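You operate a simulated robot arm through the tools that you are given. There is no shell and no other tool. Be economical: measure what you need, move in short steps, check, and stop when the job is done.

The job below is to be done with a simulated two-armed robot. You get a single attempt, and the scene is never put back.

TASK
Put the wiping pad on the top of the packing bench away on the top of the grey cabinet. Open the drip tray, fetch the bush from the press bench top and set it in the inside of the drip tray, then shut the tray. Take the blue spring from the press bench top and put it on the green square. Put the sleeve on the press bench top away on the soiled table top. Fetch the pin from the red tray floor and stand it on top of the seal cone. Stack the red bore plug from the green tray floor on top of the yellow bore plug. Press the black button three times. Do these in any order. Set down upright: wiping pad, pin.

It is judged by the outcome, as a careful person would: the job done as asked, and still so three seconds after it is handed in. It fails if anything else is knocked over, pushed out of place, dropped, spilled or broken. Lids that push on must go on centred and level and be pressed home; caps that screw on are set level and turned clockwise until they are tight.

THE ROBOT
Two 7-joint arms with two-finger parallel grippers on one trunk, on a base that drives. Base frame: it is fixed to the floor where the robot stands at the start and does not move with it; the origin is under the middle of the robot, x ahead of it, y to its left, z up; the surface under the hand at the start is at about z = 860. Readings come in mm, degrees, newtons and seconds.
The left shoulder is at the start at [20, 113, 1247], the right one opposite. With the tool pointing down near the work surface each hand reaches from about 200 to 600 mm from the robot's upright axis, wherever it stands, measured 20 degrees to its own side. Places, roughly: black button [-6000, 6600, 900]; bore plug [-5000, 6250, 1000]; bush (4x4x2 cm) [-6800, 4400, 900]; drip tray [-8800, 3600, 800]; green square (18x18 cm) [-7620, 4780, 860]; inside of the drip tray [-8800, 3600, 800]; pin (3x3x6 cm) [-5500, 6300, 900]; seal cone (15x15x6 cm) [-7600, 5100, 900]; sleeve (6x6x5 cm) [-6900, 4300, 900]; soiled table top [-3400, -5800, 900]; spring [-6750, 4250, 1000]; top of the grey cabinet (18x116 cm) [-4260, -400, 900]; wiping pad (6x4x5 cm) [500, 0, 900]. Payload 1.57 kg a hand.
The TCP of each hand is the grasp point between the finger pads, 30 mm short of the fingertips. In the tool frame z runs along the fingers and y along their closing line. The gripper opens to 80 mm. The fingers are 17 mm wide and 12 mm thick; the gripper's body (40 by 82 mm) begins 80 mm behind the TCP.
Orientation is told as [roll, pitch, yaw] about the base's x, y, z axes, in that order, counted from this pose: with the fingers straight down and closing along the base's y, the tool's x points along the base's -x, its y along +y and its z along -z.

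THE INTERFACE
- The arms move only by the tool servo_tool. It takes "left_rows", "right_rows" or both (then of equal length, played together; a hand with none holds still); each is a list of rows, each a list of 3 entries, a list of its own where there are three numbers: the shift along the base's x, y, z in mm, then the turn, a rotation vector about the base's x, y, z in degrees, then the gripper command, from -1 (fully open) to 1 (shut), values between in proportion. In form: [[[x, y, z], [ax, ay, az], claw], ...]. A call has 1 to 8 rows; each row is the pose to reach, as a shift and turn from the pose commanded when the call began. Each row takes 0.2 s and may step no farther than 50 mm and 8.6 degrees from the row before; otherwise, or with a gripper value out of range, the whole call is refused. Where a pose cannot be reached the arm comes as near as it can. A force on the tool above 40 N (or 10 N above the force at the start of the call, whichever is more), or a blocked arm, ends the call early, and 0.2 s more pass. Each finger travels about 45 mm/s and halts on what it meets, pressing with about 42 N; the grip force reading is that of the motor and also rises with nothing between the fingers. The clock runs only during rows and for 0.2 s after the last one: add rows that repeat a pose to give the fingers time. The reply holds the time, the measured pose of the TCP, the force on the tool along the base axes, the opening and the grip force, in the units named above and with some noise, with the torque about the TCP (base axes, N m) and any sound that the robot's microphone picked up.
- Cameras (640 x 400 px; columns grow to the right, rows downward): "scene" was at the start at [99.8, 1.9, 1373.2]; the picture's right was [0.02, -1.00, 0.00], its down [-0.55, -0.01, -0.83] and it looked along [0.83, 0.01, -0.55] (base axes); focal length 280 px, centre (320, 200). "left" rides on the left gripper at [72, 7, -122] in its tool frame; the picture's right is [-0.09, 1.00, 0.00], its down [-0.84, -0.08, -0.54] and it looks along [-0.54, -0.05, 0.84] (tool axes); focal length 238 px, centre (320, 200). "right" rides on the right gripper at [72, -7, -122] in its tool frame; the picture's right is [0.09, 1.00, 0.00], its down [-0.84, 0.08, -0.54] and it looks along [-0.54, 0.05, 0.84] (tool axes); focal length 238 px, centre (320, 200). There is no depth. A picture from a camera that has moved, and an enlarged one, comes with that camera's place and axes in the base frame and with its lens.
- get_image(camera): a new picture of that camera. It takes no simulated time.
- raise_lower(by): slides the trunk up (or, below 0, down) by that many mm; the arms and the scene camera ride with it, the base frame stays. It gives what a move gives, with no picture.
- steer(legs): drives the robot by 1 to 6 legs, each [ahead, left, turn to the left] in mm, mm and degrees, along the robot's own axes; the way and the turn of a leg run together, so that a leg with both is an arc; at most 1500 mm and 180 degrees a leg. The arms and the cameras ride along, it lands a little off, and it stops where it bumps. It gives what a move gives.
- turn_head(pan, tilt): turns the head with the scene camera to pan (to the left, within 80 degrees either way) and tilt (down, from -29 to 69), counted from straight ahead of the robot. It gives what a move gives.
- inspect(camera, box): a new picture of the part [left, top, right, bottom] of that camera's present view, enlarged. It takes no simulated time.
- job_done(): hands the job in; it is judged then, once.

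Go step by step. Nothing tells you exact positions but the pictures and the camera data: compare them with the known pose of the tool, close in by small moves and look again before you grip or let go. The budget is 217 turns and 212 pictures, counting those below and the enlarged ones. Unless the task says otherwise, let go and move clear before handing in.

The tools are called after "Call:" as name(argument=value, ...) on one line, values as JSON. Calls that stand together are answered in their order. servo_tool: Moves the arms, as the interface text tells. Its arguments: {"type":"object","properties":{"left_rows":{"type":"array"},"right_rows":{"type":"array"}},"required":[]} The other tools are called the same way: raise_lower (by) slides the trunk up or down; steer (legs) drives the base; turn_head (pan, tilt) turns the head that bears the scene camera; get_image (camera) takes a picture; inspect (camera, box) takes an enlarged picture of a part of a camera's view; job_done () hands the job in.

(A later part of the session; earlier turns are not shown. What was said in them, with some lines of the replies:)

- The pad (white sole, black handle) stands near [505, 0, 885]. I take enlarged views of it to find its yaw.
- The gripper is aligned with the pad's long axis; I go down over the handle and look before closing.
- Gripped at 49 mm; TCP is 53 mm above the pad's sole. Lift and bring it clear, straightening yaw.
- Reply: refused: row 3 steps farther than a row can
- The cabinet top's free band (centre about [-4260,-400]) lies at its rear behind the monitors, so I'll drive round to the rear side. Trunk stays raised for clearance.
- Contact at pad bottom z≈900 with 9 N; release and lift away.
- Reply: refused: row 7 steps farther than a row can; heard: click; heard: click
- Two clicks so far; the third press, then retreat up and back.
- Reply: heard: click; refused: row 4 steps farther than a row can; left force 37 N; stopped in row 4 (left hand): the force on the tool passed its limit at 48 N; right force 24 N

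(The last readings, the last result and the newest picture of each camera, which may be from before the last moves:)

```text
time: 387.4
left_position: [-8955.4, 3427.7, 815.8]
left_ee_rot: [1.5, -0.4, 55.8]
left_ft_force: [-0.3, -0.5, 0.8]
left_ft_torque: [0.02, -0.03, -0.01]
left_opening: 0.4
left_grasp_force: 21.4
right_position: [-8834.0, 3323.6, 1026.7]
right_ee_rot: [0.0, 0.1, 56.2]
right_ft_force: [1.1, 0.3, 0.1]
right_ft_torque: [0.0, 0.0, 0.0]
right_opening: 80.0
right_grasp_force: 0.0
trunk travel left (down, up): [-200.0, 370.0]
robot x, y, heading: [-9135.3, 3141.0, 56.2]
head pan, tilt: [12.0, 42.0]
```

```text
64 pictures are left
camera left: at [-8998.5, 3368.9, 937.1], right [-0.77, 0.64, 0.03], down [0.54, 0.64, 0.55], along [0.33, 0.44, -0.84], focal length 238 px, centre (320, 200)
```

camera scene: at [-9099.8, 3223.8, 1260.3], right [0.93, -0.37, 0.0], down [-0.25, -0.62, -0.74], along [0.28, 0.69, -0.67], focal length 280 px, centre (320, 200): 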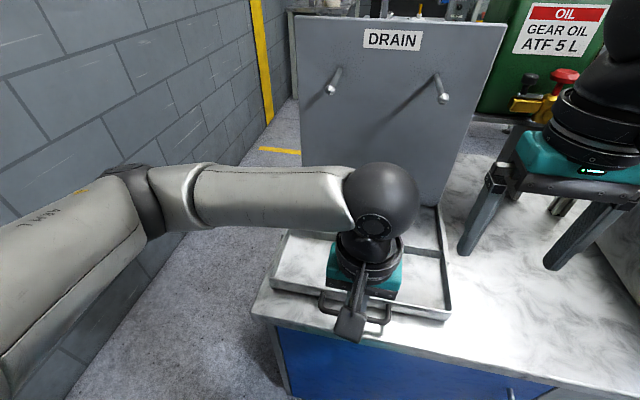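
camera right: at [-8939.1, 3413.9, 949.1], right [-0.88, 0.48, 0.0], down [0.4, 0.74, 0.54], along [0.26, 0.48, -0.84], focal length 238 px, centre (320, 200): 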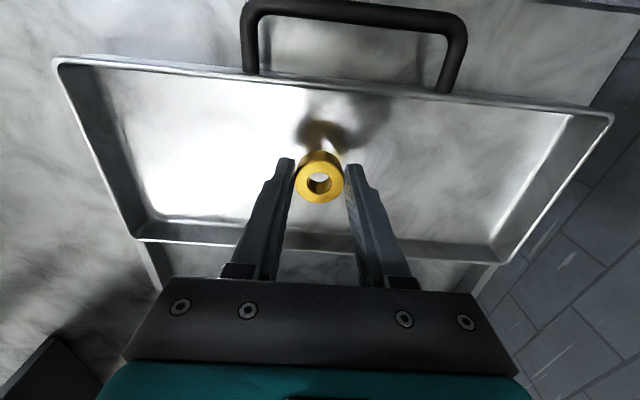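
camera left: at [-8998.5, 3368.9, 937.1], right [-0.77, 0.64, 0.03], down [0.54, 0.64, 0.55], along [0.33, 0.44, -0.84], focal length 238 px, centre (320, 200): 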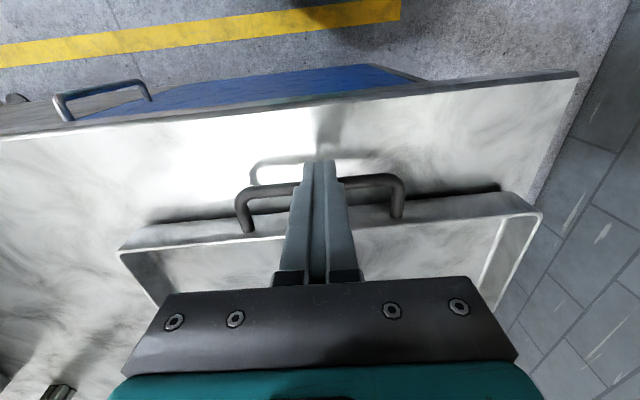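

Call:
servo_tool(left_rows=[[[9, 13, 0], [0, 0, 0], 1], [[18, 27, 0], [0, 0, 0], 1], [[27, 40, 0], [0, 0, 0], 1], [[36, 54, 0], [0, 0, 0], 1], [[45, 67, 0], [0, 0, 0], 1], [[53, 79, 0], [0, 0, 0], 1], [[60, 90, 0], [0, 0, 0], 1], [[66, 98, 0], [0, 0, 0], 1]])

Call:
servo_tool(left_rows=[[[3, 4, 0], [0, 0, 0], 1], [[6, 8, 0], [0, 0, 0], 1], [[8, 12, 0], [0, 0, 0], 1], [[11, 16, 0], [0, 0, 0], 1], [[13, 20, 0], [0, 0, 0], 1]])

Call:
get_image(camera="scene")

```text
time: 389.2
left_position: [-8889.4, 3525.8, 815.2]
left_ee_rot: [1.5, -0.5, 55.8]
left_ft_force: [-0.2, 0.3, 0.6]
left_ft_torque: [-0.03, -0.02, 0.04]
left_opening: 0.0
left_grasp_force: 22.1
right_position: [-8834.5, 3323.6, 1025.7]
right_ee_rot: [0.0, 0.1, 56.1]
right_ft_force: [0.2, -0.8, 0.1]
right_ft_torque: [0.0, 0.01, 0.0]
right_opening: 80.0
right_grasp_force: 0.0
trunk travel left (down, up): [-200.0, 370.0]
robot x, y, heading: [-9137.8, 3136.7, 55.9]
head pan, tilt: [12.0, 42.0]
```

```text
time: 390.3
left_position: [-8882.4, 3534.6, 814.2]
left_ee_rot: [1.7, 1.4, 55.5]
left_ft_force: [-8.6, -8.7, 4.1]
left_ft_torque: [-0.14, 0.32, 0.02]
left_opening: 0.0
left_grasp_force: 21.5
right_position: [-8835.1, 3322.0, 1026.8]
right_ee_rot: [0.1, -0.1, 56.0]
right_ft_force: [0.2, 0.0, -0.7]
right_ft_torque: [0.02, -0.01, 0.02]
right_opening: 79.9
right_grasp_force: 0.0
trunk travel left (down, up): [-200.0, 370.0]
robot x, y, heading: [-9140.9, 3137.4, 56.1]
head pan, tilt: [12.0, 42.0]
stopped in row 5 (left hand): the force on the tool passed its limit at 43 N (the readings are from after the stop); the commanded pose is now the measured one
```

```text
63 pictures are left
camera scene: at [-9101.0, 3222.4, 1260.4], right [0.93, -0.37, 0.0], down [-0.25, -0.62, -0.74], along [0.28, 0.69, -0.67], focal length 280 px, centre (320, 200)
```

scene: 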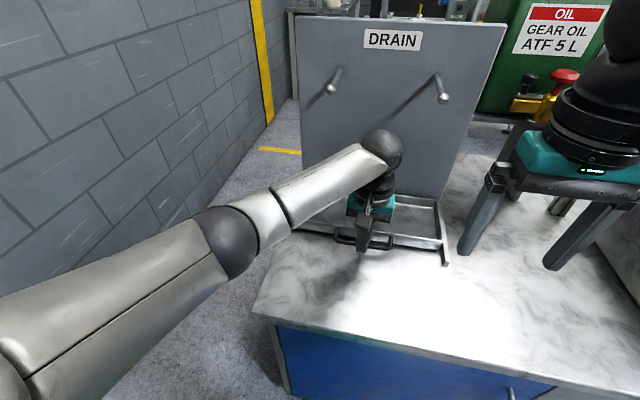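

Tray is shut to its stop. Back off, lift, and check the bush inside.

Call:
servo_tool(left_rows=[[[-6, -9, 0], [0, 0, 0], 1], [[-14, -21, 5], [0, 0, 0], 1], [[-20, -30, 45], [0, -2, 0], 1], [[-30, -45, 85], [0, -2, 0], 1], [[-45, -60, 125], [0, -2, 0], 1], [[-70, -75, 160], [0, -2, 0], 1], [[-100, -90, 190], [0, -2, 0], 1], [[-130, -100, 220], [0, -2, 0], 1]])

Call:
inspect(camera="scene", box=[270, 170, 460, 290])

```text
time: 392.1
left_position: [-9011.7, 3435.1, 1034.5]
left_ee_rot: [-0.1, -0.2, 55.5]
left_ft_force: [0.0, 0.1, -0.3]
left_ft_torque: [-0.01, 0.03, 0.01]
left_opening: 0.1
left_grasp_force: 20.9
right_position: [-8833.8, 3321.6, 1026.9]
right_ee_rot: [0.0, 0.0, 56.1]
right_ft_force: [0.4, -0.8, 0.0]
right_ft_torque: [-0.01, 0.0, 0.01]
right_opening: 79.7
right_grasp_force: 0.1
trunk travel left (down, up): [-200.0, 370.0]
robot x, y, heading: [-9138.8, 3140.3, 55.9]
head pan, tilt: [12.0, 42.0]
```

```text
3.33 times, centred on (365, 230) of scene
camera zoom: at [-9100.7, 3223.2, 1260.3], right [0.93, -0.37, 0.0], down [-0.25, -0.62, -0.74], along [0.28, 0.69, -0.67], focal length 933 px, centre (170, 100)
```

zoom: 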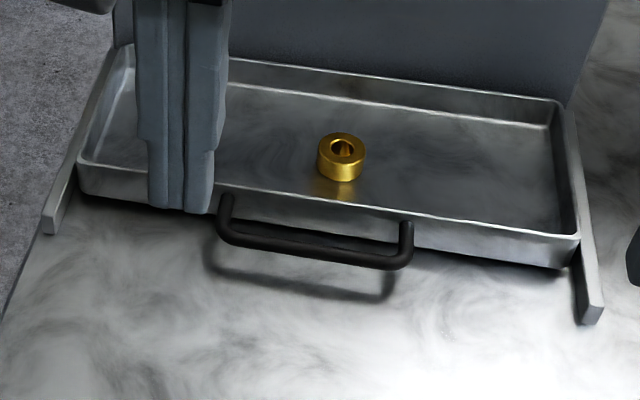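

Call:
raise_lower(by=100)

Call:
steer(legs=[[-150, 0, 0.4], [0, -1080, 0], [0, -1080, 0], [0, -1080, 0], [860, 0, 0], [860, 0, 0]])

Call:
steer(legs=[[0, 950, 0], [0, 940, 0]])

Call:
turn_head(pan=10, tilt=35)

Call:
get_image(camera="scene")

```text
time: 393.5
left_position: [-9012.7, 3436.4, 1134.0]
left_ee_rot: [0.0, -0.2, 55.4]
left_ft_force: [0.4, -0.1, -1.2]
left_ft_torque: [-0.02, 0.0, -0.02]
left_opening: 0.1
left_grasp_force: 21.3
right_position: [-8832.5, 3324.1, 1125.4]
right_ee_rot: [0.0, 0.0, 56.1]
right_ft_force: [0.5, 1.0, -0.6]
right_ft_torque: [0.02, 0.01, 0.02]
right_opening: 80.0
right_grasp_force: 0.1
trunk travel left (down, up): [-300.0, 270.0]
robot x, y, heading: [-9137.7, 3137.5, 56.1]
head pan, tilt: [12.0, 42.0]
```

```text
time: 418.7
left_position: [-5431.6, 2971.3, 1133.5]
left_ee_rot: [0.1, -0.2, 55.8]
left_ft_force: [0.2, 0.6, 0.5]
left_ft_torque: [-0.05, 0.01, -0.04]
left_opening: 0.4
left_grasp_force: 21.3
right_position: [-5253.2, 2858.5, 1126.7]
right_ee_rot: [0.1, 0.0, 56.5]
right_ft_force: [0.2, 0.1, -1.0]
right_ft_torque: [-0.04, -0.02, 0.01]
right_opening: 79.9
right_grasp_force: 0.0
trunk travel left (down, up): [-300.0, 270.0]
robot x, y, heading: [-5555.5, 2672.2, 56.6]
head pan, tilt: [12.0, 42.0]
```

```text
time: 428.1
left_position: [-7010.2, 4007.7, 1133.6]
left_ee_rot: [0.0, -0.1, 56.3]
left_ft_force: [0.1, -0.1, 0.5]
left_ft_torque: [0.04, -0.02, 0.0]
left_opening: 0.0
left_grasp_force: 21.6
right_position: [-6831.3, 3896.7, 1126.2]
right_ee_rot: [0.0, 0.0, 56.9]
right_ft_force: [0.2, 0.2, -0.7]
right_ft_torque: [-0.02, 0.02, -0.01]
right_opening: 80.0
right_grasp_force: 0.1
trunk travel left (down, up): [-300.0, 270.0]
robot x, y, heading: [-7131.9, 3707.3, 56.9]
head pan, tilt: [12.0, 42.0]
```

```text
time: 428.8
left_position: [-7011.3, 4007.1, 1133.7]
left_ee_rot: [0.0, -0.1, 56.1]
left_ft_force: [-0.1, 0.5, 0.6]
left_ft_torque: [-0.01, -0.01, -0.01]
left_opening: 0.3
left_grasp_force: 21.1
right_position: [-6831.5, 3896.5, 1126.6]
right_ee_rot: [0.0, -0.1, 56.9]
right_ft_force: [-0.6, 0.0, 0.1]
right_ft_torque: [0.0, 0.03, 0.0]
right_opening: 80.3
right_grasp_force: 0.1
trunk travel left (down, up): [-300.0, 270.0]
robot x, y, heading: [-7134.1, 3707.7, 56.9]
head pan, tilt: [10.0, 35.0]
```

```text
61 pictures are left
camera scene: at [-7092.6, 3796.4, 1370.7], right [0.92, -0.39, 0.0], down [-0.23, -0.53, -0.82], along [0.32, 0.75, -0.57], focal length 280 px, centre (320, 200)
```

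scene: 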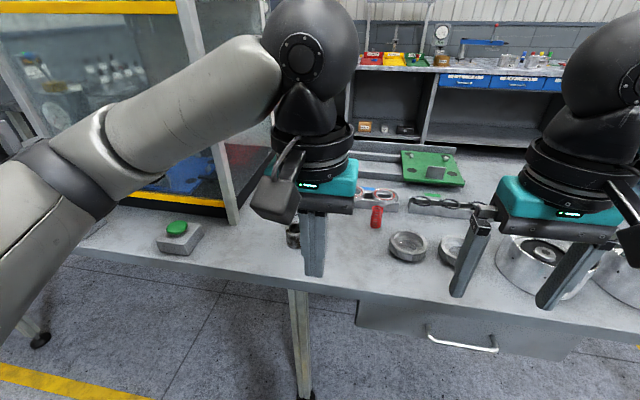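

Call:
steer(legs=[[180, 0, -0.5]])

Call:
servo_tool(left_rows=[[[0, 0, 0], [0, 0, 0], -1], [[0, 0, 0], [0, 0, 0], -1], [[0, 0, 0], [0, 0, 0], -1], [[0, 0, 0], [0, 0, 0], -1]])

Call:
get_image(camera="left")

Call:
get_image(camera="scene")

```text
time: 430.3
left_position: [-6907.5, 4155.3, 1133.3]
left_ee_rot: [0.0, -0.2, 55.8]
left_ft_force: [0.7, -0.4, -0.8]
left_ft_torque: [0.0, 0.02, -0.02]
left_opening: 0.1
left_grasp_force: 21.4
right_position: [-6731.5, 4043.6, 1126.9]
right_ee_rot: [0.0, 0.0, 56.4]
right_ft_force: [-0.5, -0.2, 0.0]
right_ft_torque: [-0.01, 0.01, -0.02]
right_opening: 80.1
right_grasp_force: 0.0
trunk travel left (down, up): [-300.0, 270.0]
robot x, y, heading: [-7035.1, 3856.0, 56.3]
head pan, tilt: [10.0, 35.0]
```

```text
time: 431.3
left_position: [-6909.0, 4154.5, 1133.9]
left_ee_rot: [0.0, -0.3, 55.7]
left_ft_force: [0.3, 0.4, -0.4]
left_ft_torque: [-0.03, -0.01, -0.02]
left_opening: 79.8
left_grasp_force: 0.1
right_position: [-6731.2, 4043.0, 1126.6]
right_ee_rot: [0.0, 0.0, 56.3]
right_ft_force: [-0.3, 0.1, -0.6]
right_ft_torque: [-0.02, 0.03, 0.0]
right_opening: 80.0
right_grasp_force: 0.0
trunk travel left (down, up): [-300.0, 270.0]
robot x, y, heading: [-7036.7, 3856.4, 56.4]
head pan, tilt: [10.0, 35.0]
```

```text
60 pictures are left
camera left: at [-6954.6, 4098.9, 1254.7], right [-0.77, 0.64, 0.0], down [0.53, 0.65, 0.55], along [0.35, 0.42, -0.84], focal length 238 px, centre (320, 200)
```

left: 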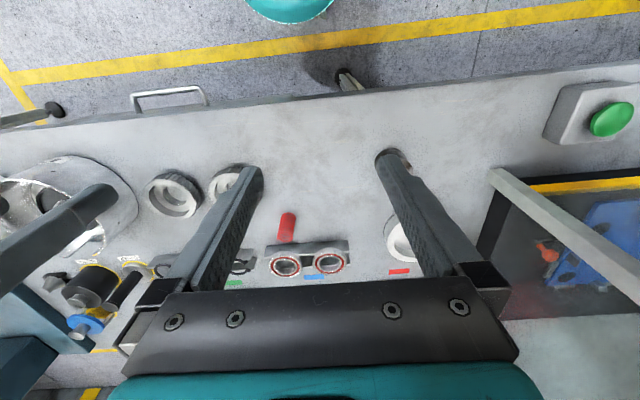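

```text
59 pictures are left
camera scene: at [-6993.2, 3945.2, 1370.8], right [0.92, -0.4, 0.0], down [-0.23, -0.53, -0.82], along [0.33, 0.75, -0.57], focal length 280 px, centre (320, 200)
```

scene: 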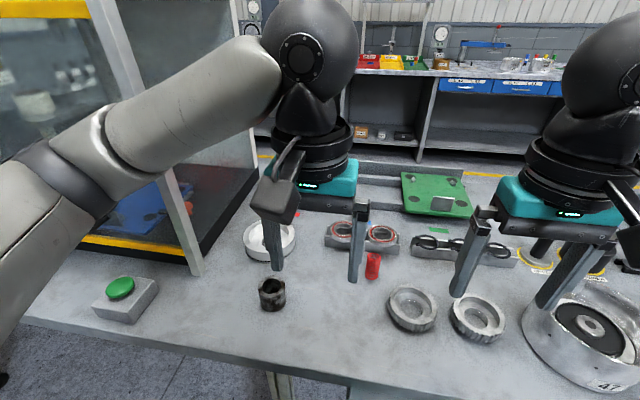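

Call:
servo_tool(left_rows=[[[-7, 35, -20], [0, 0, 0], -1], [[-14, 70, -40], [0, 0, 0], -1], [[-21, 105, -65], [0, 0, 0], -1], [[-29, 140, -95], [0, 0, 0], -1], [[-29, 147, -124], [0, 0, 0], -1], [[-29, 147, -124], [0, 0, 0], -1]])

Call:
get_image(camera="left")

Call:
inspect(camera="scene", box=[190, 190, 350, 320])

```text
time: 432.7
left_position: [-6937.9, 4302.7, 1010.4]
left_ee_rot: [0.0, -0.2, 55.7]
left_ft_force: [-0.7, 0.6, 0.1]
left_ft_torque: [0.03, -0.01, -0.01]
left_opening: 80.0
left_grasp_force: 0.1
right_position: [-6731.6, 4041.9, 1126.6]
right_ee_rot: [0.1, 0.0, 56.3]
right_ft_force: [0.0, 0.6, -0.3]
right_ft_torque: [0.01, 0.0, 0.02]
right_opening: 80.0
right_grasp_force: 0.1
trunk travel left (down, up): [-300.0, 270.0]
robot x, y, heading: [-7036.7, 3854.7, 56.4]
head pan, tilt: [10.0, 35.0]
```

```text
58 pictures are left
camera left: at [-6983.5, 4246.4, 1131.2], right [-0.77, 0.64, 0.0], down [0.53, 0.65, 0.55], along [0.35, 0.42, -0.84], focal length 238 px, centre (320, 200)
```

left: 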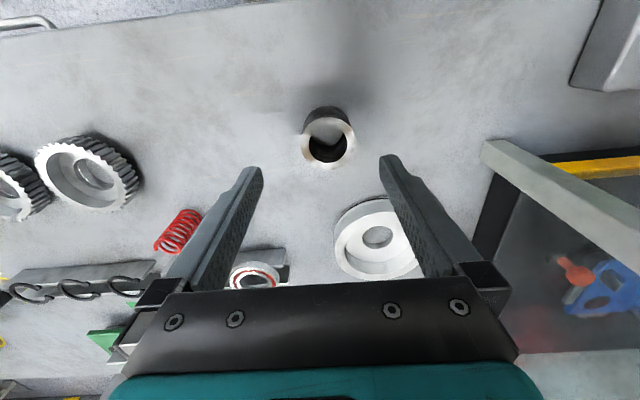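

```text
3.08 times, centred on (270, 255) of scene
camera zoom: at [-6993.2, 3945.2, 1370.8], right [0.92, -0.4, 0.0], down [-0.23, -0.53, -0.82], along [0.33, 0.75, -0.57], focal length 861 px, centre (474, 31)
```

zoom: 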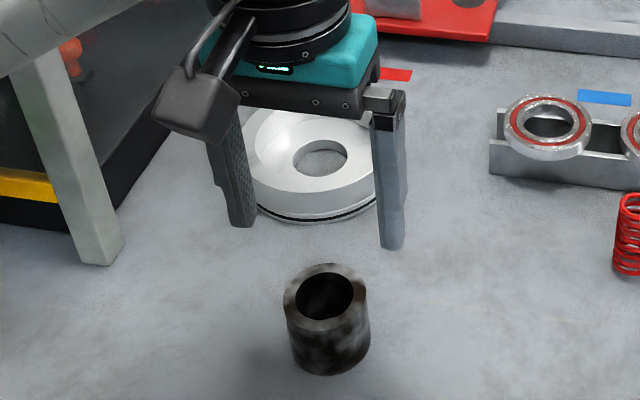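

Call:
servo_tool(left_rows=[[[0, 10, -20], [0, 0, 0], -1], [[0, 10, -55], [0, 0, 0], -1], [[0, 10, -55], [0, 0, 0], -1]])

Call:
get_image(camera="left")

```text
time: 433.5
left_position: [-6937.7, 4312.7, 955.2]
left_ee_rot: [0.0, -0.3, 55.6]
left_ft_force: [0.4, -0.6, -0.2]
left_ft_torque: [-0.02, 0.0, 0.0]
left_opening: 80.0
left_grasp_force: 0.2
right_position: [-6732.4, 4042.2, 1126.9]
right_ee_rot: [-0.1, 0.0, 56.3]
right_ft_force: [-0.2, 0.1, -0.4]
right_ft_torque: [-0.01, -0.01, 0.01]
right_opening: 80.2
right_grasp_force: 0.0
trunk travel left (down, up): [-300.0, 270.0]
robot x, y, heading: [-7032.8, 3852.5, 56.1]
head pan, tilt: [10.0, 35.0]
```

```text
56 pictures are left
camera left: at [-6984.3, 4255.9, 1076.3], right [-0.77, 0.64, 0.0], down [0.53, 0.65, 0.55], along [0.35, 0.42, -0.84], focal length 238 px, centre (320, 200)
```

left: 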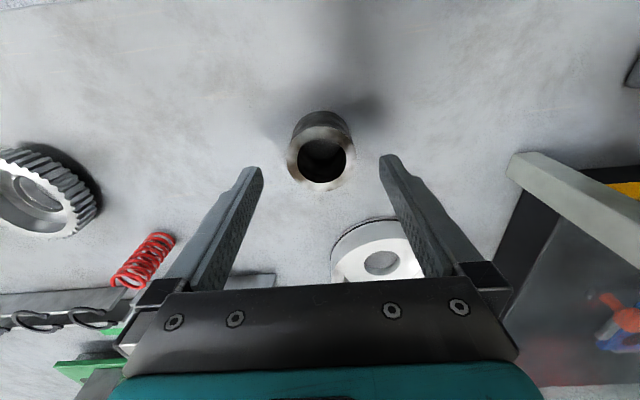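

Call:
servo_tool(left_rows=[[[-1, -2, -30], [0, 0, 0], -1], [[-1, -2, -53], [0, 0, 0], -1], [[-1, -2, -53], [0, 0, 0], 0.4], [[-1, -2, -53], [0, 0, 0], 1], [[-1, -2, -53], [0, 0, 0], 1], [[-1, -2, -53], [0, 0, 0], 1], [[-1, -2, -53], [0, 0, 0], 1]])

Call:
get_image(camera="left")

```text
time: 435.1
left_position: [-6939.2, 4309.4, 901.8]
left_ee_rot: [0.0, -0.1, 55.5]
left_ft_force: [-0.8, 1.2, -0.3]
left_ft_torque: [0.13, 0.03, 0.01]
left_opening: 53.5
left_grasp_force: 42.5
right_position: [-6732.3, 4043.3, 1126.8]
right_ee_rot: [0.0, 0.1, 56.3]
right_ft_force: [0.1, 0.2, 0.5]
right_ft_torque: [-0.01, 0.0, 0.01]
right_opening: 80.0
right_grasp_force: 0.1
trunk travel left (down, up): [-300.0, 270.0]
robot x, y, heading: [-7035.0, 3856.9, 56.4]
head pan, tilt: [10.0, 35.0]
```

```text
55 pictures are left
camera left: at [-6984.8, 4254.2, 1022.9], right [-0.77, 0.64, 0.0], down [0.53, 0.65, 0.55], along [0.35, 0.42, -0.84], focal length 238 px, centre (320, 200)
```

left: 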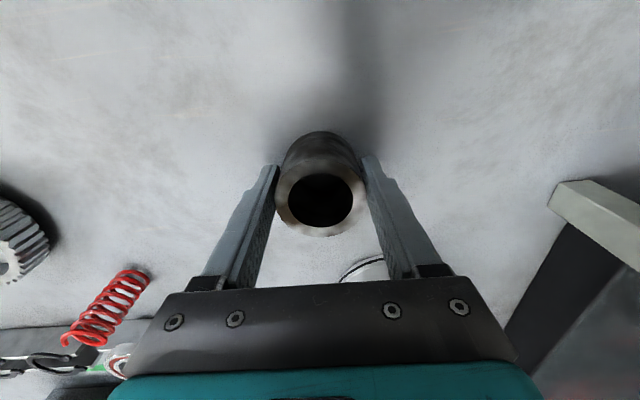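

Call:
servo_tool(left_rows=[[[0, 0, 30], [0, 0, 0], 1], [[0, 0, 75], [0, 0, 0], 1], [[-5, -10, 120], [0, 0, 0], 1], [[-12, -18, 165], [0, 0, 0], 1], [[-25, -38, 205], [0, 0, 0], 1], [[-40, -60, 240], [0, 0, 0], 1], [[-60, -90, 260], [0, 0, 0], 1], [[-80, -120, 270], [0, 0, 0], 1]])

Call:
steer(legs=[[-170, 0, 0.4], [0, -950, 0], [0, -950, 0]])

Call:
turn_head(pan=0, tilt=20)

Call:
get_image(camera="scene")

```text
time: 436.9
left_position: [-7020.3, 4189.1, 1172.4]
left_ee_rot: [0.0, -0.2, 55.7]
left_ft_force: [0.8, -0.2, -4.0]
left_ft_torque: [-0.01, 0.01, -0.01]
left_opening: 53.5
left_grasp_force: 41.6
right_position: [-6732.3, 4042.8, 1127.8]
right_ee_rot: [0.0, 0.0, 56.2]
right_ft_force: [0.5, -0.3, 0.3]
right_ft_torque: [0.01, 0.02, -0.03]
right_opening: 80.0
right_grasp_force: 0.0
trunk travel left (down, up): [-300.0, 270.0]
robot x, y, heading: [-7036.8, 3855.6, 56.3]
head pan, tilt: [10.0, 35.0]
```

```text
time: 447.5
left_position: [-5536.5, 2996.5, 1172.9]
left_ee_rot: [0.0, -0.2, 55.5]
left_ft_force: [-0.3, -0.4, -4.2]
left_ft_torque: [-0.02, -0.01, 0.0]
left_opening: 53.7
left_grasp_force: 41.5
right_position: [-5248.6, 2847.4, 1126.9]
right_ee_rot: [0.0, 0.0, 56.1]
right_ft_force: [-0.6, 0.2, -0.2]
right_ft_torque: [0.01, 0.01, 0.03]
right_opening: 79.9
right_grasp_force: 0.1
trunk travel left (down, up): [-300.0, 270.0]
robot x, y, heading: [-5554.8, 2661.7, 56.3]
head pan, tilt: [10.0, 35.0]
```

```text
time: 448.3
left_position: [-5537.0, 2996.3, 1171.9]
left_ee_rot: [0.1, -0.3, 55.5]
left_ft_force: [0.0, 0.6, -3.7]
left_ft_torque: [0.0, 0.01, -0.02]
left_opening: 53.4
left_grasp_force: 42.1
right_position: [-5250.6, 2847.8, 1127.3]
right_ee_rot: [-0.1, 0.0, 56.1]
right_ft_force: [0.0, 0.1, -0.8]
right_ft_torque: [0.02, -0.02, 0.01]
right_opening: 80.1
right_grasp_force: 0.0
trunk travel left (down, up): [-300.0, 270.0]
robot x, y, heading: [-5554.7, 2664.6, 56.0]
head pan, tilt: [0.0, 20.0]
```

```text
54 pictures are left
camera scene: at [-5495.4, 2748.9, 1394.5], right [0.83, -0.56, 0.0], down [-0.19, -0.28, -0.94], along [0.52, 0.78, -0.34], focal length 280 px, centre (320, 200)
```

scene: 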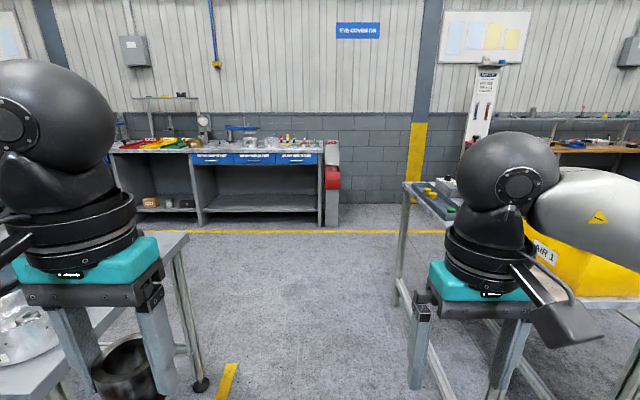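

Call:
steer(legs=[[1250, 0, 0.3], [1250, 0, 0], [0, -1150, 0], [0, -1150, 0]])

Call:
steer(legs=[[-1100, 0, 0], [-1100, 0, 0], [-950, 0, 0]])

Call:
turn_head(pan=-75, tilt=20)

Call:
get_image(camera="scene")

```text
time: 471.3
left_position: [-2255.0, 3778.4, 1172.3]
left_ee_rot: [-0.1, -0.2, 55.1]
left_ft_force: [-0.1, 1.1, -3.5]
left_ft_torque: [0.0, 0.06, 0.0]
left_opening: 53.4
left_grasp_force: 41.7
right_position: [-1968.3, 3626.5, 1127.1]
right_ee_rot: [0.0, 0.0, 55.9]
right_ft_force: [0.7, 0.2, -0.7]
right_ft_torque: [0.01, 0.0, 0.0]
right_opening: 80.3
right_grasp_force: 0.1
trunk travel left (down, up): [-300.0, 270.0]
robot x, y, heading: [-2276.6, 3443.9, 55.6]
head pan, tilt: [0.0, 20.0]
```

```text
time: 486.8
left_position: [-4060.1, 1169.3, 1172.6]
left_ee_rot: [0.0, -0.1, 54.5]
left_ft_force: [0.3, -0.1, -3.4]
left_ft_torque: [0.0, 0.02, -0.02]
left_opening: 53.5
left_grasp_force: 41.6
right_position: [-3776.0, 1016.3, 1127.3]
right_ee_rot: [0.0, -0.1, 55.1]
right_ft_force: [0.2, -0.8, 0.3]
right_ft_torque: [0.05, 0.0, 0.0]
right_opening: 80.0
right_grasp_force: 0.1
trunk travel left (down, up): [-300.0, 270.0]
robot x, y, heading: [-4081.5, 833.3, 55.4]
head pan, tilt: [0.0, 20.0]
```

```text
time: 488.3
left_position: [-4059.0, 1168.9, 1171.7]
left_ee_rot: [0.0, -0.2, 54.5]
left_ft_force: [0.5, -0.4, -4.5]
left_ft_torque: [-0.01, 0.02, 0.04]
left_opening: 53.5
left_grasp_force: 42.4
right_position: [-3774.9, 1016.1, 1126.5]
right_ee_rot: [0.0, 0.0, 55.1]
right_ft_force: [0.3, 0.1, -0.8]
right_ft_torque: [0.0, 0.0, -0.02]
right_opening: 80.0
right_grasp_force: 0.0
trunk travel left (down, up): [-300.0, 270.0]
robot x, y, heading: [-4082.5, 833.1, 55.0]
head pan, tilt: [-75.0, 20.0]
```

```text
53 pictures are left
camera scene: at [-3988.1, 812.6, 1394.6], right [-0.34, -0.94, 0.0], down [-0.32, 0.12, -0.94], along [0.88, -0.32, -0.34], focal length 280 px, centre (320, 200)
```

scene: 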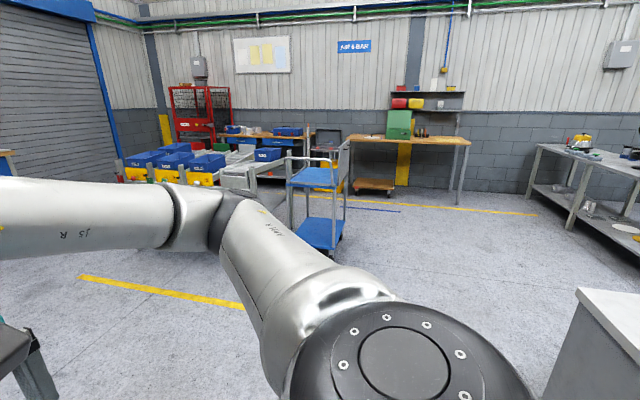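

Call:
steer(legs=[[0, -800, 0], [0, -800, 0], [0, 0, -179], [800, 0, 0]])

Call:
turn_head(pan=0, tilt=15)

Call:
get_image(camera="scene")

Call:
turn_head(pan=45, tilt=15)

Call:
get_image(camera="scene")

```text
time: 507.6
left_position: [-3230.6, -1069.7, 1172.0]
left_ee_rot: [0.0, -0.2, -124.4]
left_ft_force: [-0.3, 0.5, -4.3]
left_ft_torque: [0.04, 0.01, -0.04]
left_opening: 53.4
left_grasp_force: 42.1
right_position: [-3516.9, -922.7, 1126.2]
right_ee_rot: [0.0, 0.0, -124.0]
right_ft_force: [0.0, -0.4, -0.5]
right_ft_torque: [0.02, 0.02, 0.01]
right_opening: 80.3
right_grasp_force: 0.1
trunk travel left (down, up): [-300.0, 270.0]
robot x, y, heading: [-3213.3, -736.7, -124.1]
head pan, tilt: [-75.0, 20.0]
```

```text
time: 509.1
left_position: [-3230.4, -1070.0, 1171.3]
left_ee_rot: [0.0, -0.3, -124.5]
left_ft_force: [0.9, 0.0, -5.0]
left_ft_torque: [0.02, -0.01, -0.01]
left_opening: 53.5
left_grasp_force: 41.4
right_position: [-3517.8, -920.9, 1126.5]
right_ee_rot: [0.0, 0.0, -123.9]
right_ft_force: [-0.2, 0.3, -0.1]
right_ft_torque: [0.05, 0.0, -0.03]
right_opening: 79.9
right_grasp_force: 0.1
trunk travel left (down, up): [-300.0, 270.0]
robot x, y, heading: [-3214.4, -737.5, -123.9]
head pan, tilt: [0.0, 15.0]
```

```text
52 pictures are left
camera scene: at [-3270.7, -820.6, 1402.8], right [-0.83, 0.56, 0.0], down [0.14, 0.21, -0.97], along [-0.54, -0.8, -0.26], focal length 280 px, centre (320, 200)
```

scene: 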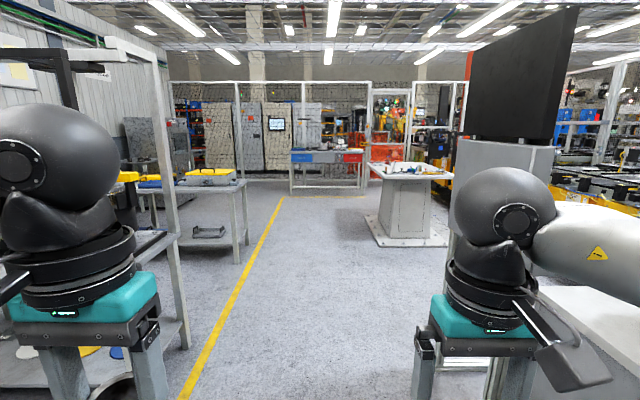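

```text
time: 510.2
left_position: [-3231.0, -1067.9, 1172.8]
left_ee_rot: [0.0, -0.1, -124.5]
left_ft_force: [1.0, 0.0, -4.1]
left_ft_torque: [0.0, -0.01, 0.02]
left_opening: 52.9
left_grasp_force: 42.2
right_position: [-3517.0, -921.1, 1127.1]
right_ee_rot: [-0.1, 0.0, -123.8]
right_ft_force: [0.3, -0.2, 0.1]
right_ft_torque: [-0.02, 0.01, -0.02]
right_opening: 80.1
right_grasp_force: 0.1
trunk travel left (down, up): [-300.0, 270.0]
robot x, y, heading: [-3211.8, -733.6, -123.8]
head pan, tilt: [45.0, 15.0]
```

```text
51 pictures are left
camera scene: at [-3200.6, -834.7, 1402.8], right [-0.98, -0.19, 0.0], down [-0.05, 0.25, -0.97], along [0.19, -0.95, -0.26], focal length 280 px, centre (320, 200)
```

scene: 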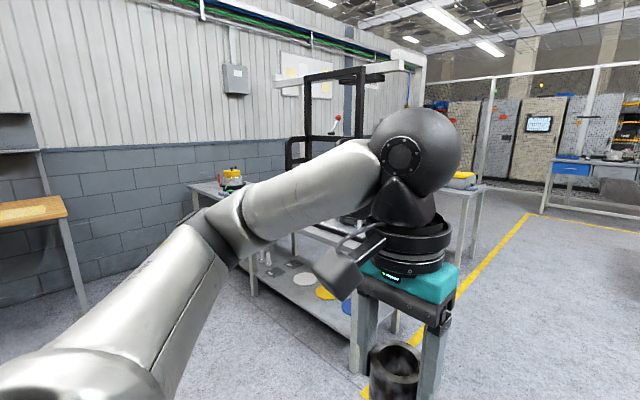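

Call:
steer(legs=[[1000, 0, 0], [1200, 0, 0]])

Call:
turn_head(pan=40, tilt=15)

Call:
get_image(camera="scene")

```text
time: 521.1
left_position: [-4461.9, -2900.1, 1171.8]
left_ee_rot: [0.0, -0.2, -124.7]
left_ft_force: [-0.3, -0.1, -4.3]
left_ft_torque: [-0.02, -0.02, -0.01]
left_opening: 53.4
left_grasp_force: 41.6
right_position: [-4748.1, -2751.5, 1126.7]
right_ee_rot: [0.0, 0.0, -124.1]
right_ft_force: [0.7, 0.1, -0.2]
right_ft_torque: [0.03, 0.0, 0.01]
right_opening: 80.2
right_grasp_force: 0.1
trunk travel left (down, up): [-300.0, 270.0]
robot x, y, heading: [-4442.2, -2566.2, -124.0]
head pan, tilt: [45.0, 15.0]
```

```text
time: 521.8
left_position: [-4462.5, -2901.6, 1172.1]
left_ee_rot: [0.1, -0.2, -124.8]
left_ft_force: [-0.2, -1.0, -3.9]
left_ft_torque: [0.01, -0.11, -0.01]
left_opening: 53.4
left_grasp_force: 42.2
right_position: [-4747.3, -2751.9, 1127.2]
right_ee_rot: [0.0, 0.0, -124.1]
right_ft_force: [0.1, 0.0, 0.3]
right_ft_torque: [-0.01, -0.01, 0.01]
right_opening: 80.4
right_grasp_force: 0.1
trunk travel left (down, up): [-300.0, 270.0]
robot x, y, heading: [-4440.9, -2566.7, -124.0]
head pan, tilt: [40.0, 15.0]
```

```text
50 pictures are left
camera scene: at [-4438.3, -2667.8, 1402.8], right [-0.99, -0.1, 0.0], down [-0.03, 0.26, -0.97], along [0.1, -0.96, -0.26], focal length 280 px, centre (320, 200)
```

scene: 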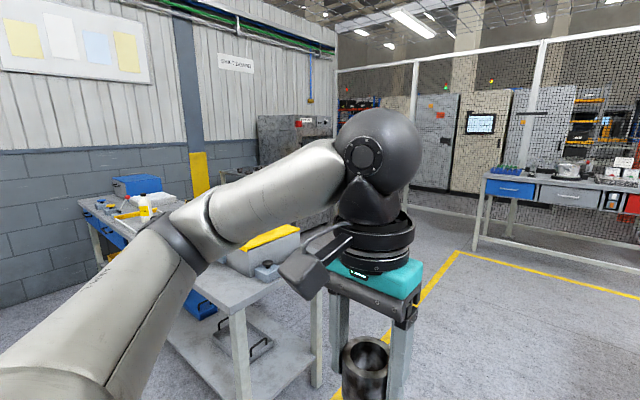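

Call:
steer(legs=[[800, 0, 0], [800, 0, 0], [0, 0, 80]])

Call:
turn_head(pan=0, tilt=15)

Call:
get_image(camera="scene")

```text
time: 533.3
left_position: [-5014.7, -3948.7, 1171.3]
left_ee_rot: [-0.1, -0.2, -44.9]
left_ft_force: [0.6, 0.2, -3.1]
left_ft_torque: [0.01, 0.06, -0.01]
left_opening: 53.1
left_grasp_force: 42.5
right_position: [-5213.3, -4204.0, 1126.1]
right_ee_rot: [0.0, 0.0, -44.2]
right_ft_force: [0.6, 0.7, 0.2]
right_ft_torque: [-0.01, 0.04, -0.05]
right_opening: 79.9
right_grasp_force: 0.1
trunk travel left (down, up): [-300.0, 270.0]
robot x, y, heading: [-5342.0, -3874.4, -44.1]
head pan, tilt: [40.0, 15.0]
```

```text
time: 534.4
left_position: [-5015.7, -3947.5, 1172.5]
left_ee_rot: [0.0, -0.2, -44.9]
left_ft_force: [-0.3, 0.0, -4.6]
left_ft_torque: [0.0, 0.02, 0.02]
left_opening: 53.2
left_grasp_force: 42.2
right_position: [-5212.5, -4203.0, 1125.7]
right_ee_rot: [0.0, 0.0, -44.3]
right_ft_force: [0.3, -0.3, -0.3]
right_ft_torque: [0.0, 0.03, -0.01]
right_opening: 80.0
right_grasp_force: 0.1
trunk travel left (down, up): [-300.0, 270.0]
robot x, y, heading: [-5341.3, -3871.3, -44.0]
head pan, tilt: [0.0, 15.0]
```

```text
49 pictures are left
camera scene: at [-5266.0, -3943.3, 1402.8], right [-0.7, -0.72, 0.0], down [-0.19, 0.18, -0.97], along [0.69, -0.67, -0.26], focal length 280 px, centre (320, 200)
```

scene: 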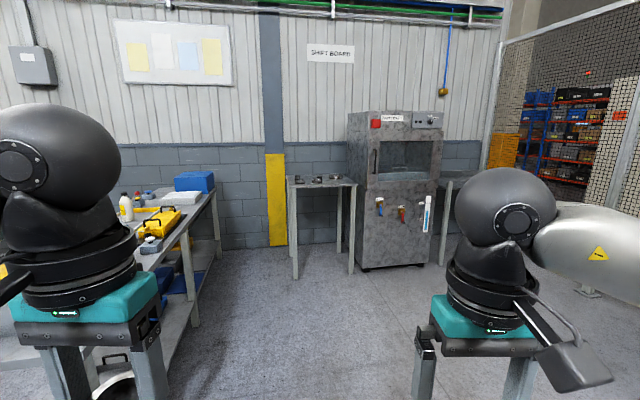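

Call:
steer(legs=[[0, 0, 10], [900, -300, 0], [850, -180, 0]])

Call:
turn_head(pan=0, tilt=28)

Call:
get_image(camera="scene")

```text
time: 544.3
left_position: [-3818.8, -5271.4, 1172.5]
left_ee_rot: [-0.1, -0.3, -34.3]
left_ft_force: [0.0, -0.8, -4.7]
left_ft_torque: [0.0, 0.03, 0.01]
left_opening: 53.3
left_grasp_force: 42.1
right_position: [-3966.2, -5559.0, 1126.9]
right_ee_rot: [0.0, 0.0, -33.7]
right_ft_force: [0.0, 0.1, 0.3]
right_ft_torque: [-0.02, 0.0, 0.01]
right_opening: 80.0
right_grasp_force: 0.0
trunk travel left (down, up): [-300.0, 270.0]
robot x, y, heading: [-4151.2, -5254.3, -33.8]
head pan, tilt: [0.0, 15.0]
```

```text
time: 545.0
left_position: [-3819.6, -5271.3, 1171.7]
left_ee_rot: [0.1, -0.2, -34.4]
left_ft_force: [-0.4, 0.1, -3.6]
left_ft_torque: [0.01, 0.02, -0.01]
left_opening: 53.3
left_grasp_force: 42.5
right_position: [-3966.4, -5558.2, 1127.7]
right_ee_rot: [0.0, -0.1, -33.7]
right_ft_force: [-0.3, -0.3, -1.0]
right_ft_torque: [0.0, -0.03, 0.0]
right_opening: 79.7
right_grasp_force: 0.0
trunk travel left (down, up): [-300.0, 270.0]
robot x, y, heading: [-4153.4, -5253.4, -33.7]
head pan, tilt: [0.0, 28.0]
```

```text
48 pictures are left
camera scene: at [-4068.7, -5310.9, 1381.8], right [-0.55, -0.83, 0.0], down [-0.39, 0.26, -0.88], along [0.73, -0.49, -0.47], focal length 280 px, centre (320, 200)
```

scene: 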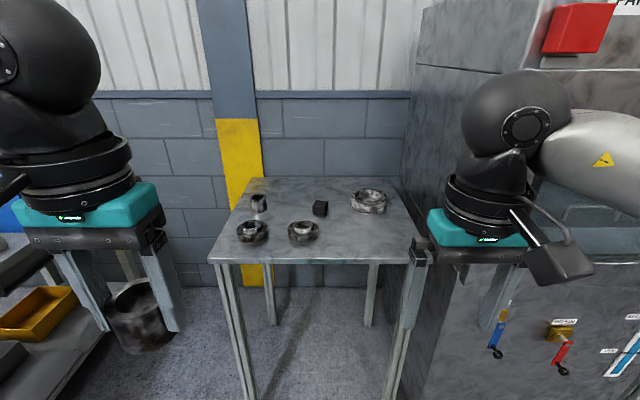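

Call:
servo_tool(right_rows=[[[-25, 17, 25], [0, 0, 0], 0], [[-50, 33, 50], [0, 0, 0], 1], [[-75, 50, 75], [0, 0, 0], 1], [[-85, 57, 90], [0, 0, 0], 1]])

Call:
steer(legs=[[0, -95, 0], [390, 0, 0]])

Call:
turn_head(pan=0, tilt=40)

Call:
get_image(camera="scene")

```text
time: 546.0
left_position: [-3819.6, -5271.2, 1171.7]
left_ee_rot: [0.0, -0.2, -34.3]
left_ft_force: [-0.5, -0.8, -4.6]
left_ft_torque: [-0.01, 0.03, -0.02]
left_opening: 53.5
left_grasp_force: 42.2
right_position: [-4052.4, -5501.1, 1217.0]
right_ee_rot: [0.0, -0.2, -33.6]
right_ft_force: [0.3, 0.2, 0.3]
right_ft_torque: [0.02, 0.02, 0.0]
right_opening: 0.0
right_grasp_force: 3.2
trunk travel left (down, up): [-300.0, 270.0]
robot x, y, heading: [-4150.3, -5254.9, -34.0]
head pan, tilt: [0.0, 28.0]
```

```text
time: 549.2
left_position: [-3567.4, -5549.8, 1174.1]
left_ee_rot: [-0.1, -0.7, -34.6]
left_ft_force: [-0.6, -0.5, -3.5]
left_ft_torque: [0.01, -0.01, -0.02]
left_opening: 53.3
left_grasp_force: 42.2
right_position: [-3802.0, -5780.1, 1218.2]
right_ee_rot: [-0.2, -0.4, -35.0]
right_ft_force: [-0.5, -0.2, -1.0]
right_ft_torque: [0.0, 0.0, -0.01]
right_opening: 0.0
right_grasp_force: 21.6
trunk travel left (down, up): [-300.0, 270.0]
robot x, y, heading: [-3892.1, -5542.0, -34.0]
head pan, tilt: [0.0, 28.0]
stopped in leg 2: the robot was blocked; the commanded pose is now the measured one
```

```text
time: 549.9
left_position: [-3568.3, -5548.2, 1175.0]
left_ee_rot: [-0.1, -0.7, -34.5]
left_ft_force: [0.0, -0.4, -4.0]
left_ft_torque: [0.05, 0.01, -0.03]
left_opening: 53.2
left_grasp_force: 42.2
right_position: [-3803.9, -5779.7, 1217.5]
right_ee_rot: [-0.1, -0.4, -34.8]
right_ft_force: [0.2, 0.7, -0.5]
right_ft_torque: [0.0, 0.02, -0.01]
right_opening: 0.4
right_grasp_force: 21.5
trunk travel left (down, up): [-300.0, 270.0]
robot x, y, heading: [-3892.4, -5540.9, -34.1]
head pan, tilt: [0.0, 40.0]
```

```text
47 pictures are left
camera scene: at [-3824.1, -5582.5, 1364.3], right [-0.56, -0.83, 0.0], down [-0.53, 0.35, -0.77], along [0.64, -0.43, -0.63], focal length 280 px, centre (320, 200)
```

scene: 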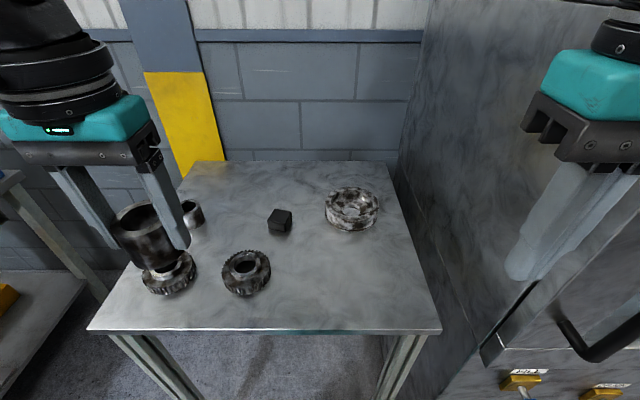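

Call:
steer(legs=[[-30, 0, 0]])

Call:
servo_tool(left_rows=[[[5, -40, 0], [0, 0, 0], 1], [[10, -80, 0], [0, 0, 0], 1], [[15, -125, -5], [0, 0, 0], 1], [[20, -170, -10], [0, 0, 0], 1], [[25, -215, -20], [0, 0, 0], 1], [[30, -258, -35], [0, 0, 0], 1], [[30, -264, -80], [0, 0, 0], 1], [[30, -264, -120], [0, 0, 0], 1]])

Call:
get_image(camera="scene")

Call:
get_image(camera="left")

```text
time: 550.7
left_position: [-3585.7, -5540.1, 1172.3]
left_ee_rot: [0.0, -0.2, -34.5]
left_ft_force: [-0.3, 0.3, -4.6]
left_ft_torque: [0.05, 0.0, -0.03]
left_opening: 53.2
left_grasp_force: 41.8
right_position: [-3819.3, -5773.6, 1215.7]
right_ee_rot: [0.1, 0.5, -34.6]
right_ft_force: [-0.9, -0.6, 0.7]
right_ft_torque: [0.0, -0.02, 0.03]
right_opening: 0.0
right_grasp_force: 21.4
trunk travel left (down, up): [-300.0, 270.0]
robot x, y, heading: [-3917.2, -5522.3, -33.9]
head pan, tilt: [0.0, 40.0]
```

```text
time: 552.5
left_position: [-3555.0, -5805.0, 1051.6]
left_ee_rot: [0.2, -0.2, -34.6]
left_ft_force: [1.5, 0.4, -4.1]
left_ft_torque: [0.01, 0.05, 0.02]
left_opening: 53.0
left_grasp_force: 42.1
right_position: [-3818.0, -5773.7, 1213.6]
right_ee_rot: [0.0, 0.5, -34.6]
right_ft_force: [-0.6, -0.6, -0.2]
right_ft_torque: [-0.03, 0.04, 0.0]
right_opening: 0.0
right_grasp_force: 21.0
trunk travel left (down, up): [-300.0, 270.0]
robot x, y, heading: [-3921.3, -5526.6, -33.8]
head pan, tilt: [0.0, 40.0]
```

```text
46 pictures are left
camera scene: at [-3838.0, -5578.1, 1363.2], right [-0.56, -0.83, 0.0], down [-0.53, 0.36, -0.77], along [0.64, -0.43, -0.64], focal length 280 px, centre (320, 200)
```

scene: 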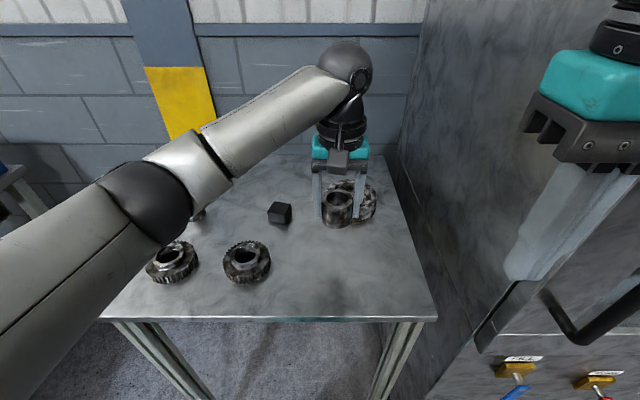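

```text
45 pictures are left
camera left: at [-3609.2, -5759.0, 1173.1], right [0.64, 0.77, 0.0], down [0.64, -0.54, 0.54], along [0.42, -0.35, -0.84], focal length 238 px, centre (320, 200)
```

left: 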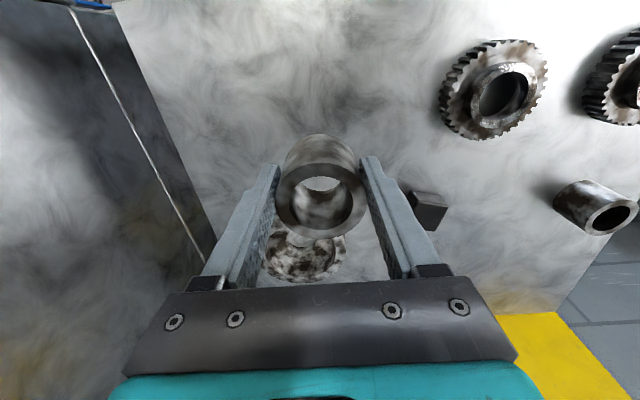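

Call:
servo_tool(left_rows=[[[0, 0, -45], [0, 0, 0], 1], [[0, 0, -85], [0, 0, 0], 1], [[0, 0, -105], [0, 0, 0], 1], [[0, 0, -112], [0, 0, 0], 1], [[0, 0, -117], [0, 0, 0], 1], [[0, 0, -121], [0, 0, 0], 1]])

Call:
get_image(camera="scene")

Call:
get_image(camera="left")

```text
time: 553.9
left_position: [-3554.2, -5806.4, 937.8]
left_ee_rot: [0.0, -0.9, -34.5]
left_ft_force: [1.9, 4.9, 36.9]
left_ft_torque: [0.45, -0.67, 0.11]
left_opening: 53.5
left_grasp_force: 41.8
right_position: [-3819.9, -5772.5, 1216.0]
right_ee_rot: [0.0, 0.3, -34.6]
right_ft_force: [0.3, -0.6, 0.8]
right_ft_torque: [0.01, 0.01, -0.01]
right_opening: 0.0
right_grasp_force: 21.5
trunk travel left (down, up): [-300.0, 270.0]
robot x, y, heading: [-3917.4, -5522.2, -33.9]
head pan, tilt: [0.0, 40.0]
```

```text
44 pictures are left
camera scene: at [-3840.3, -5575.5, 1363.8], right [-0.56, -0.83, 0.0], down [-0.53, 0.36, -0.77], along [0.64, -0.43, -0.64], focal length 280 px, centre (320, 200)
```

scene: 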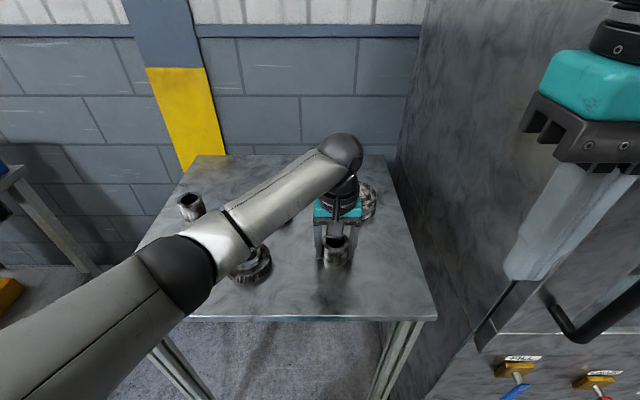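

```text
43 pictures are left
camera left: at [-3609.3, -5759.0, 1057.3], right [0.64, 0.77, 0.0], down [0.64, -0.53, 0.55], along [0.43, -0.36, -0.83], focal length 238 px, centre (320, 200)
```

left: 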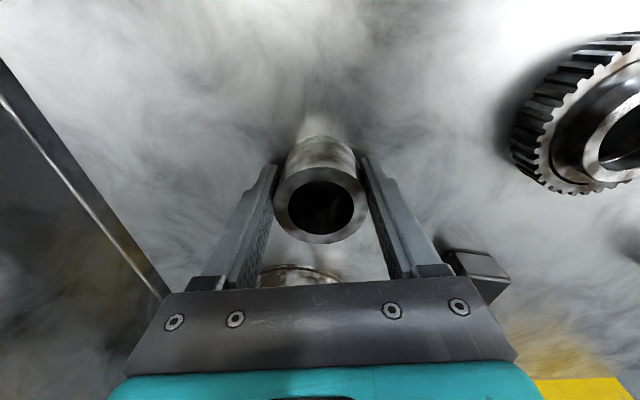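

Call:
servo_tool(left_rows=[[[0, 0, 5], [0, 0, 0], 1], [[0, 0, 6], [0, 0, 0], 0.4], [[0, 0, 6], [0, 0, 0], -0.4], [[0, 0, 6], [0, 0, 0], -1], [[0, 0, 6], [0, 0, 0], -1], [[0, 0, 40], [0, 0, 0], -1], [[0, 0, 85], [0, 0, 0], -1], [[0, 0, 130], [0, 0, 0], -1]])

Call:
get_image(camera="left")

Call:
get_image(camera="scene")

```text
time: 555.7
left_position: [-3556.6, -5805.9, 1061.8]
left_ee_rot: [0.2, -0.1, -34.5]
left_ft_force: [-0.1, -0.1, 0.1]
left_ft_torque: [0.03, -0.01, -0.05]
left_opening: 80.0
left_grasp_force: 0.0
right_position: [-3818.5, -5773.9, 1214.8]
right_ee_rot: [0.1, 0.5, -34.5]
right_ft_force: [0.4, 0.0, 0.6]
right_ft_torque: [-0.03, 0.0, 0.01]
right_opening: 0.2
right_grasp_force: 21.2
trunk travel left (down, up): [-300.0, 270.0]
robot x, y, heading: [-3916.6, -5531.3, -34.0]
head pan, tilt: [0.0, 40.0]
```

```text
42 pictures are left
camera left: at [-3610.5, -5760.6, 1183.3], right [0.64, 0.77, 0.0], down [0.64, -0.54, 0.54], along [0.42, -0.35, -0.84], focal length 238 px, centre (320, 200)
```

left: 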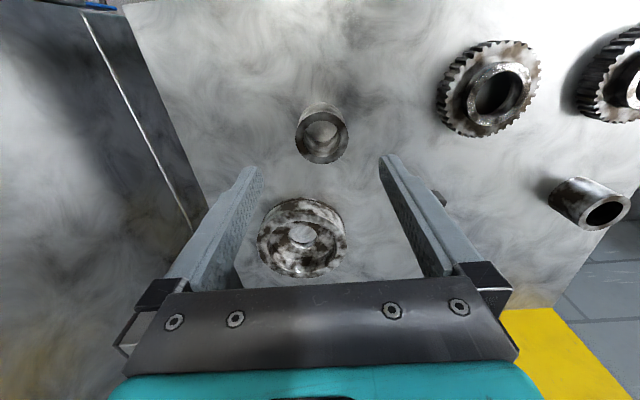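

```text
41 pictures are left
camera scene: at [-3838.5, -5577.6, 1363.3], right [-0.56, -0.83, 0.0], down [-0.53, 0.36, -0.77], along [0.64, -0.43, -0.64], focal length 280 px, centre (320, 200)
```

scene: 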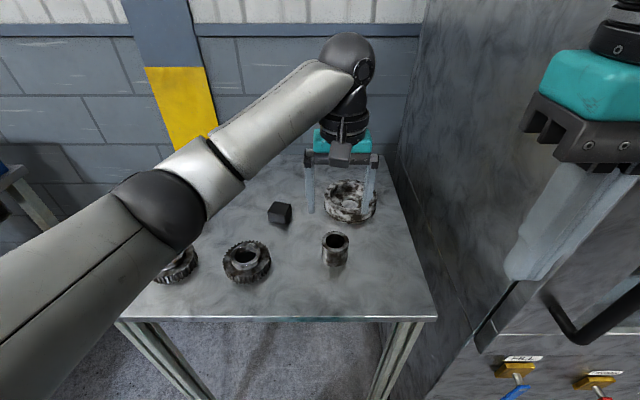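

Call:
servo_tool(left_rows=[[[0, 0, 40], [0, 0, 0], -1], [[-5, 40, 60], [0, 0, 0], -1], [[-12, 85, 75], [0, 0, 0], -1], [[-20, 130, 85], [0, 0, 0], -1], [[-30, 175, 95], [0, 0, 0], -1]])

Call:
steer(legs=[[-400, 0, 0]])

Call:
turn_head(pan=-10, tilt=28)

Call:
get_image(camera="scene")

```text
time: 556.9
left_position: [-3585.5, -5628.3, 1156.3]
left_ee_rot: [0.2, -0.1, -34.5]
left_ft_force: [-0.5, 0.5, -0.3]
left_ft_torque: [0.0, -0.01, -0.01]
left_opening: 80.0
left_grasp_force: 0.0
right_position: [-3817.6, -5772.8, 1215.0]
right_ee_rot: [0.0, 0.4, -34.6]
right_ft_force: [0.2, 0.2, -0.6]
right_ft_torque: [0.0, -0.01, 0.0]
right_opening: 0.0
right_grasp_force: 21.2
trunk travel left (down, up): [-300.0, 270.0]
robot x, y, heading: [-3915.8, -5526.3, -33.9]
head pan, tilt: [0.0, 40.0]
```

```text
time: 559.4
left_position: [-3918.6, -5405.6, 1156.7]
left_ee_rot: [0.1, -0.2, -34.3]
left_ft_force: [0.1, -0.8, 1.4]
left_ft_torque: [-0.03, 0.0, 0.02]
left_opening: 80.0
left_grasp_force: 0.1
right_position: [-4150.9, -5550.2, 1214.4]
right_ee_rot: [-0.1, 0.4, -34.4]
right_ft_force: [0.2, 0.0, -0.1]
right_ft_torque: [0.0, 0.0, -0.01]
right_opening: 0.4
right_grasp_force: 21.7
trunk travel left (down, up): [-300.0, 270.0]
robot x, y, heading: [-4250.7, -5303.3, -33.6]
head pan, tilt: [0.0, 40.0]
```

```text
time: 560.2
left_position: [-3919.8, -5406.3, 1156.4]
left_ee_rot: [0.1, -0.1, -34.3]
left_ft_force: [0.2, 0.0, 0.5]
left_ft_torque: [-0.03, 0.01, 0.01]
left_opening: 80.2
left_grasp_force: 0.1
right_position: [-4150.2, -5551.1, 1214.7]
right_ee_rot: [0.0, 0.6, -34.4]
right_ft_force: [0.1, 0.3, -0.4]
right_ft_torque: [-0.03, -0.01, 0.03]
right_opening: 0.0
right_grasp_force: 21.1
trunk travel left (down, up): [-300.0, 270.0]
robot x, y, heading: [-4253.1, -5301.4, -33.7]
head pan, tilt: [-10.0, 28.0]
```

```text
40 pictures are left
camera scene: at [-4175.8, -5370.5, 1381.7], right [-0.69, -0.72, 0.0], down [-0.34, 0.32, -0.88], along [0.64, -0.61, -0.47], focal length 280 px, centre (320, 200)
```

scene: 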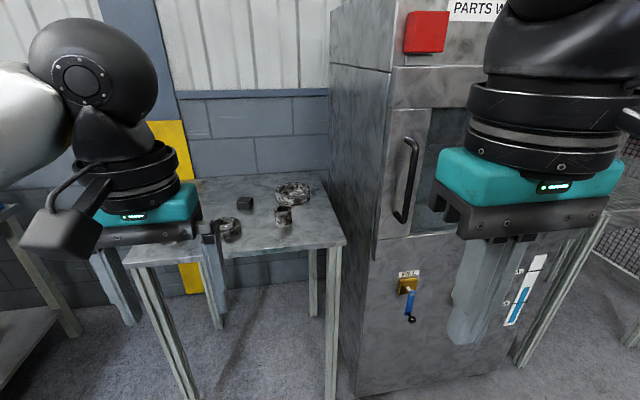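

The sleeve stands on the soiled table and everything else is in place, with both hands clear, so I'm handing the job in.

Call:
job_done()

```text
The job is handed in.
```

I finished all seven tasks and handed the job in with both hands clear.

- **Wiping pad:** standing upright on the rear part of the grey cabinet top.
- **Drip tray:** I opened it to its stop, set the bush inside, and pushed it shut to its stop.
- **Blue spring:** standing on the green square.
- **Sleeve:** standing upright on the soiled table.
- **Pin:** standing upright on top of the seal cone, and still standing when I last saw it.
- **Red bore plug:** stacked on the yellow one in the green tray.
- **Black button:** pressed three times, with one click heard each time.

While I approached the soiled table, the base was blocked and stopped about 15 mm short. I did not find out what it touched. I backed off and saw nothing moved or knocked over on the table or on the washer beside it.
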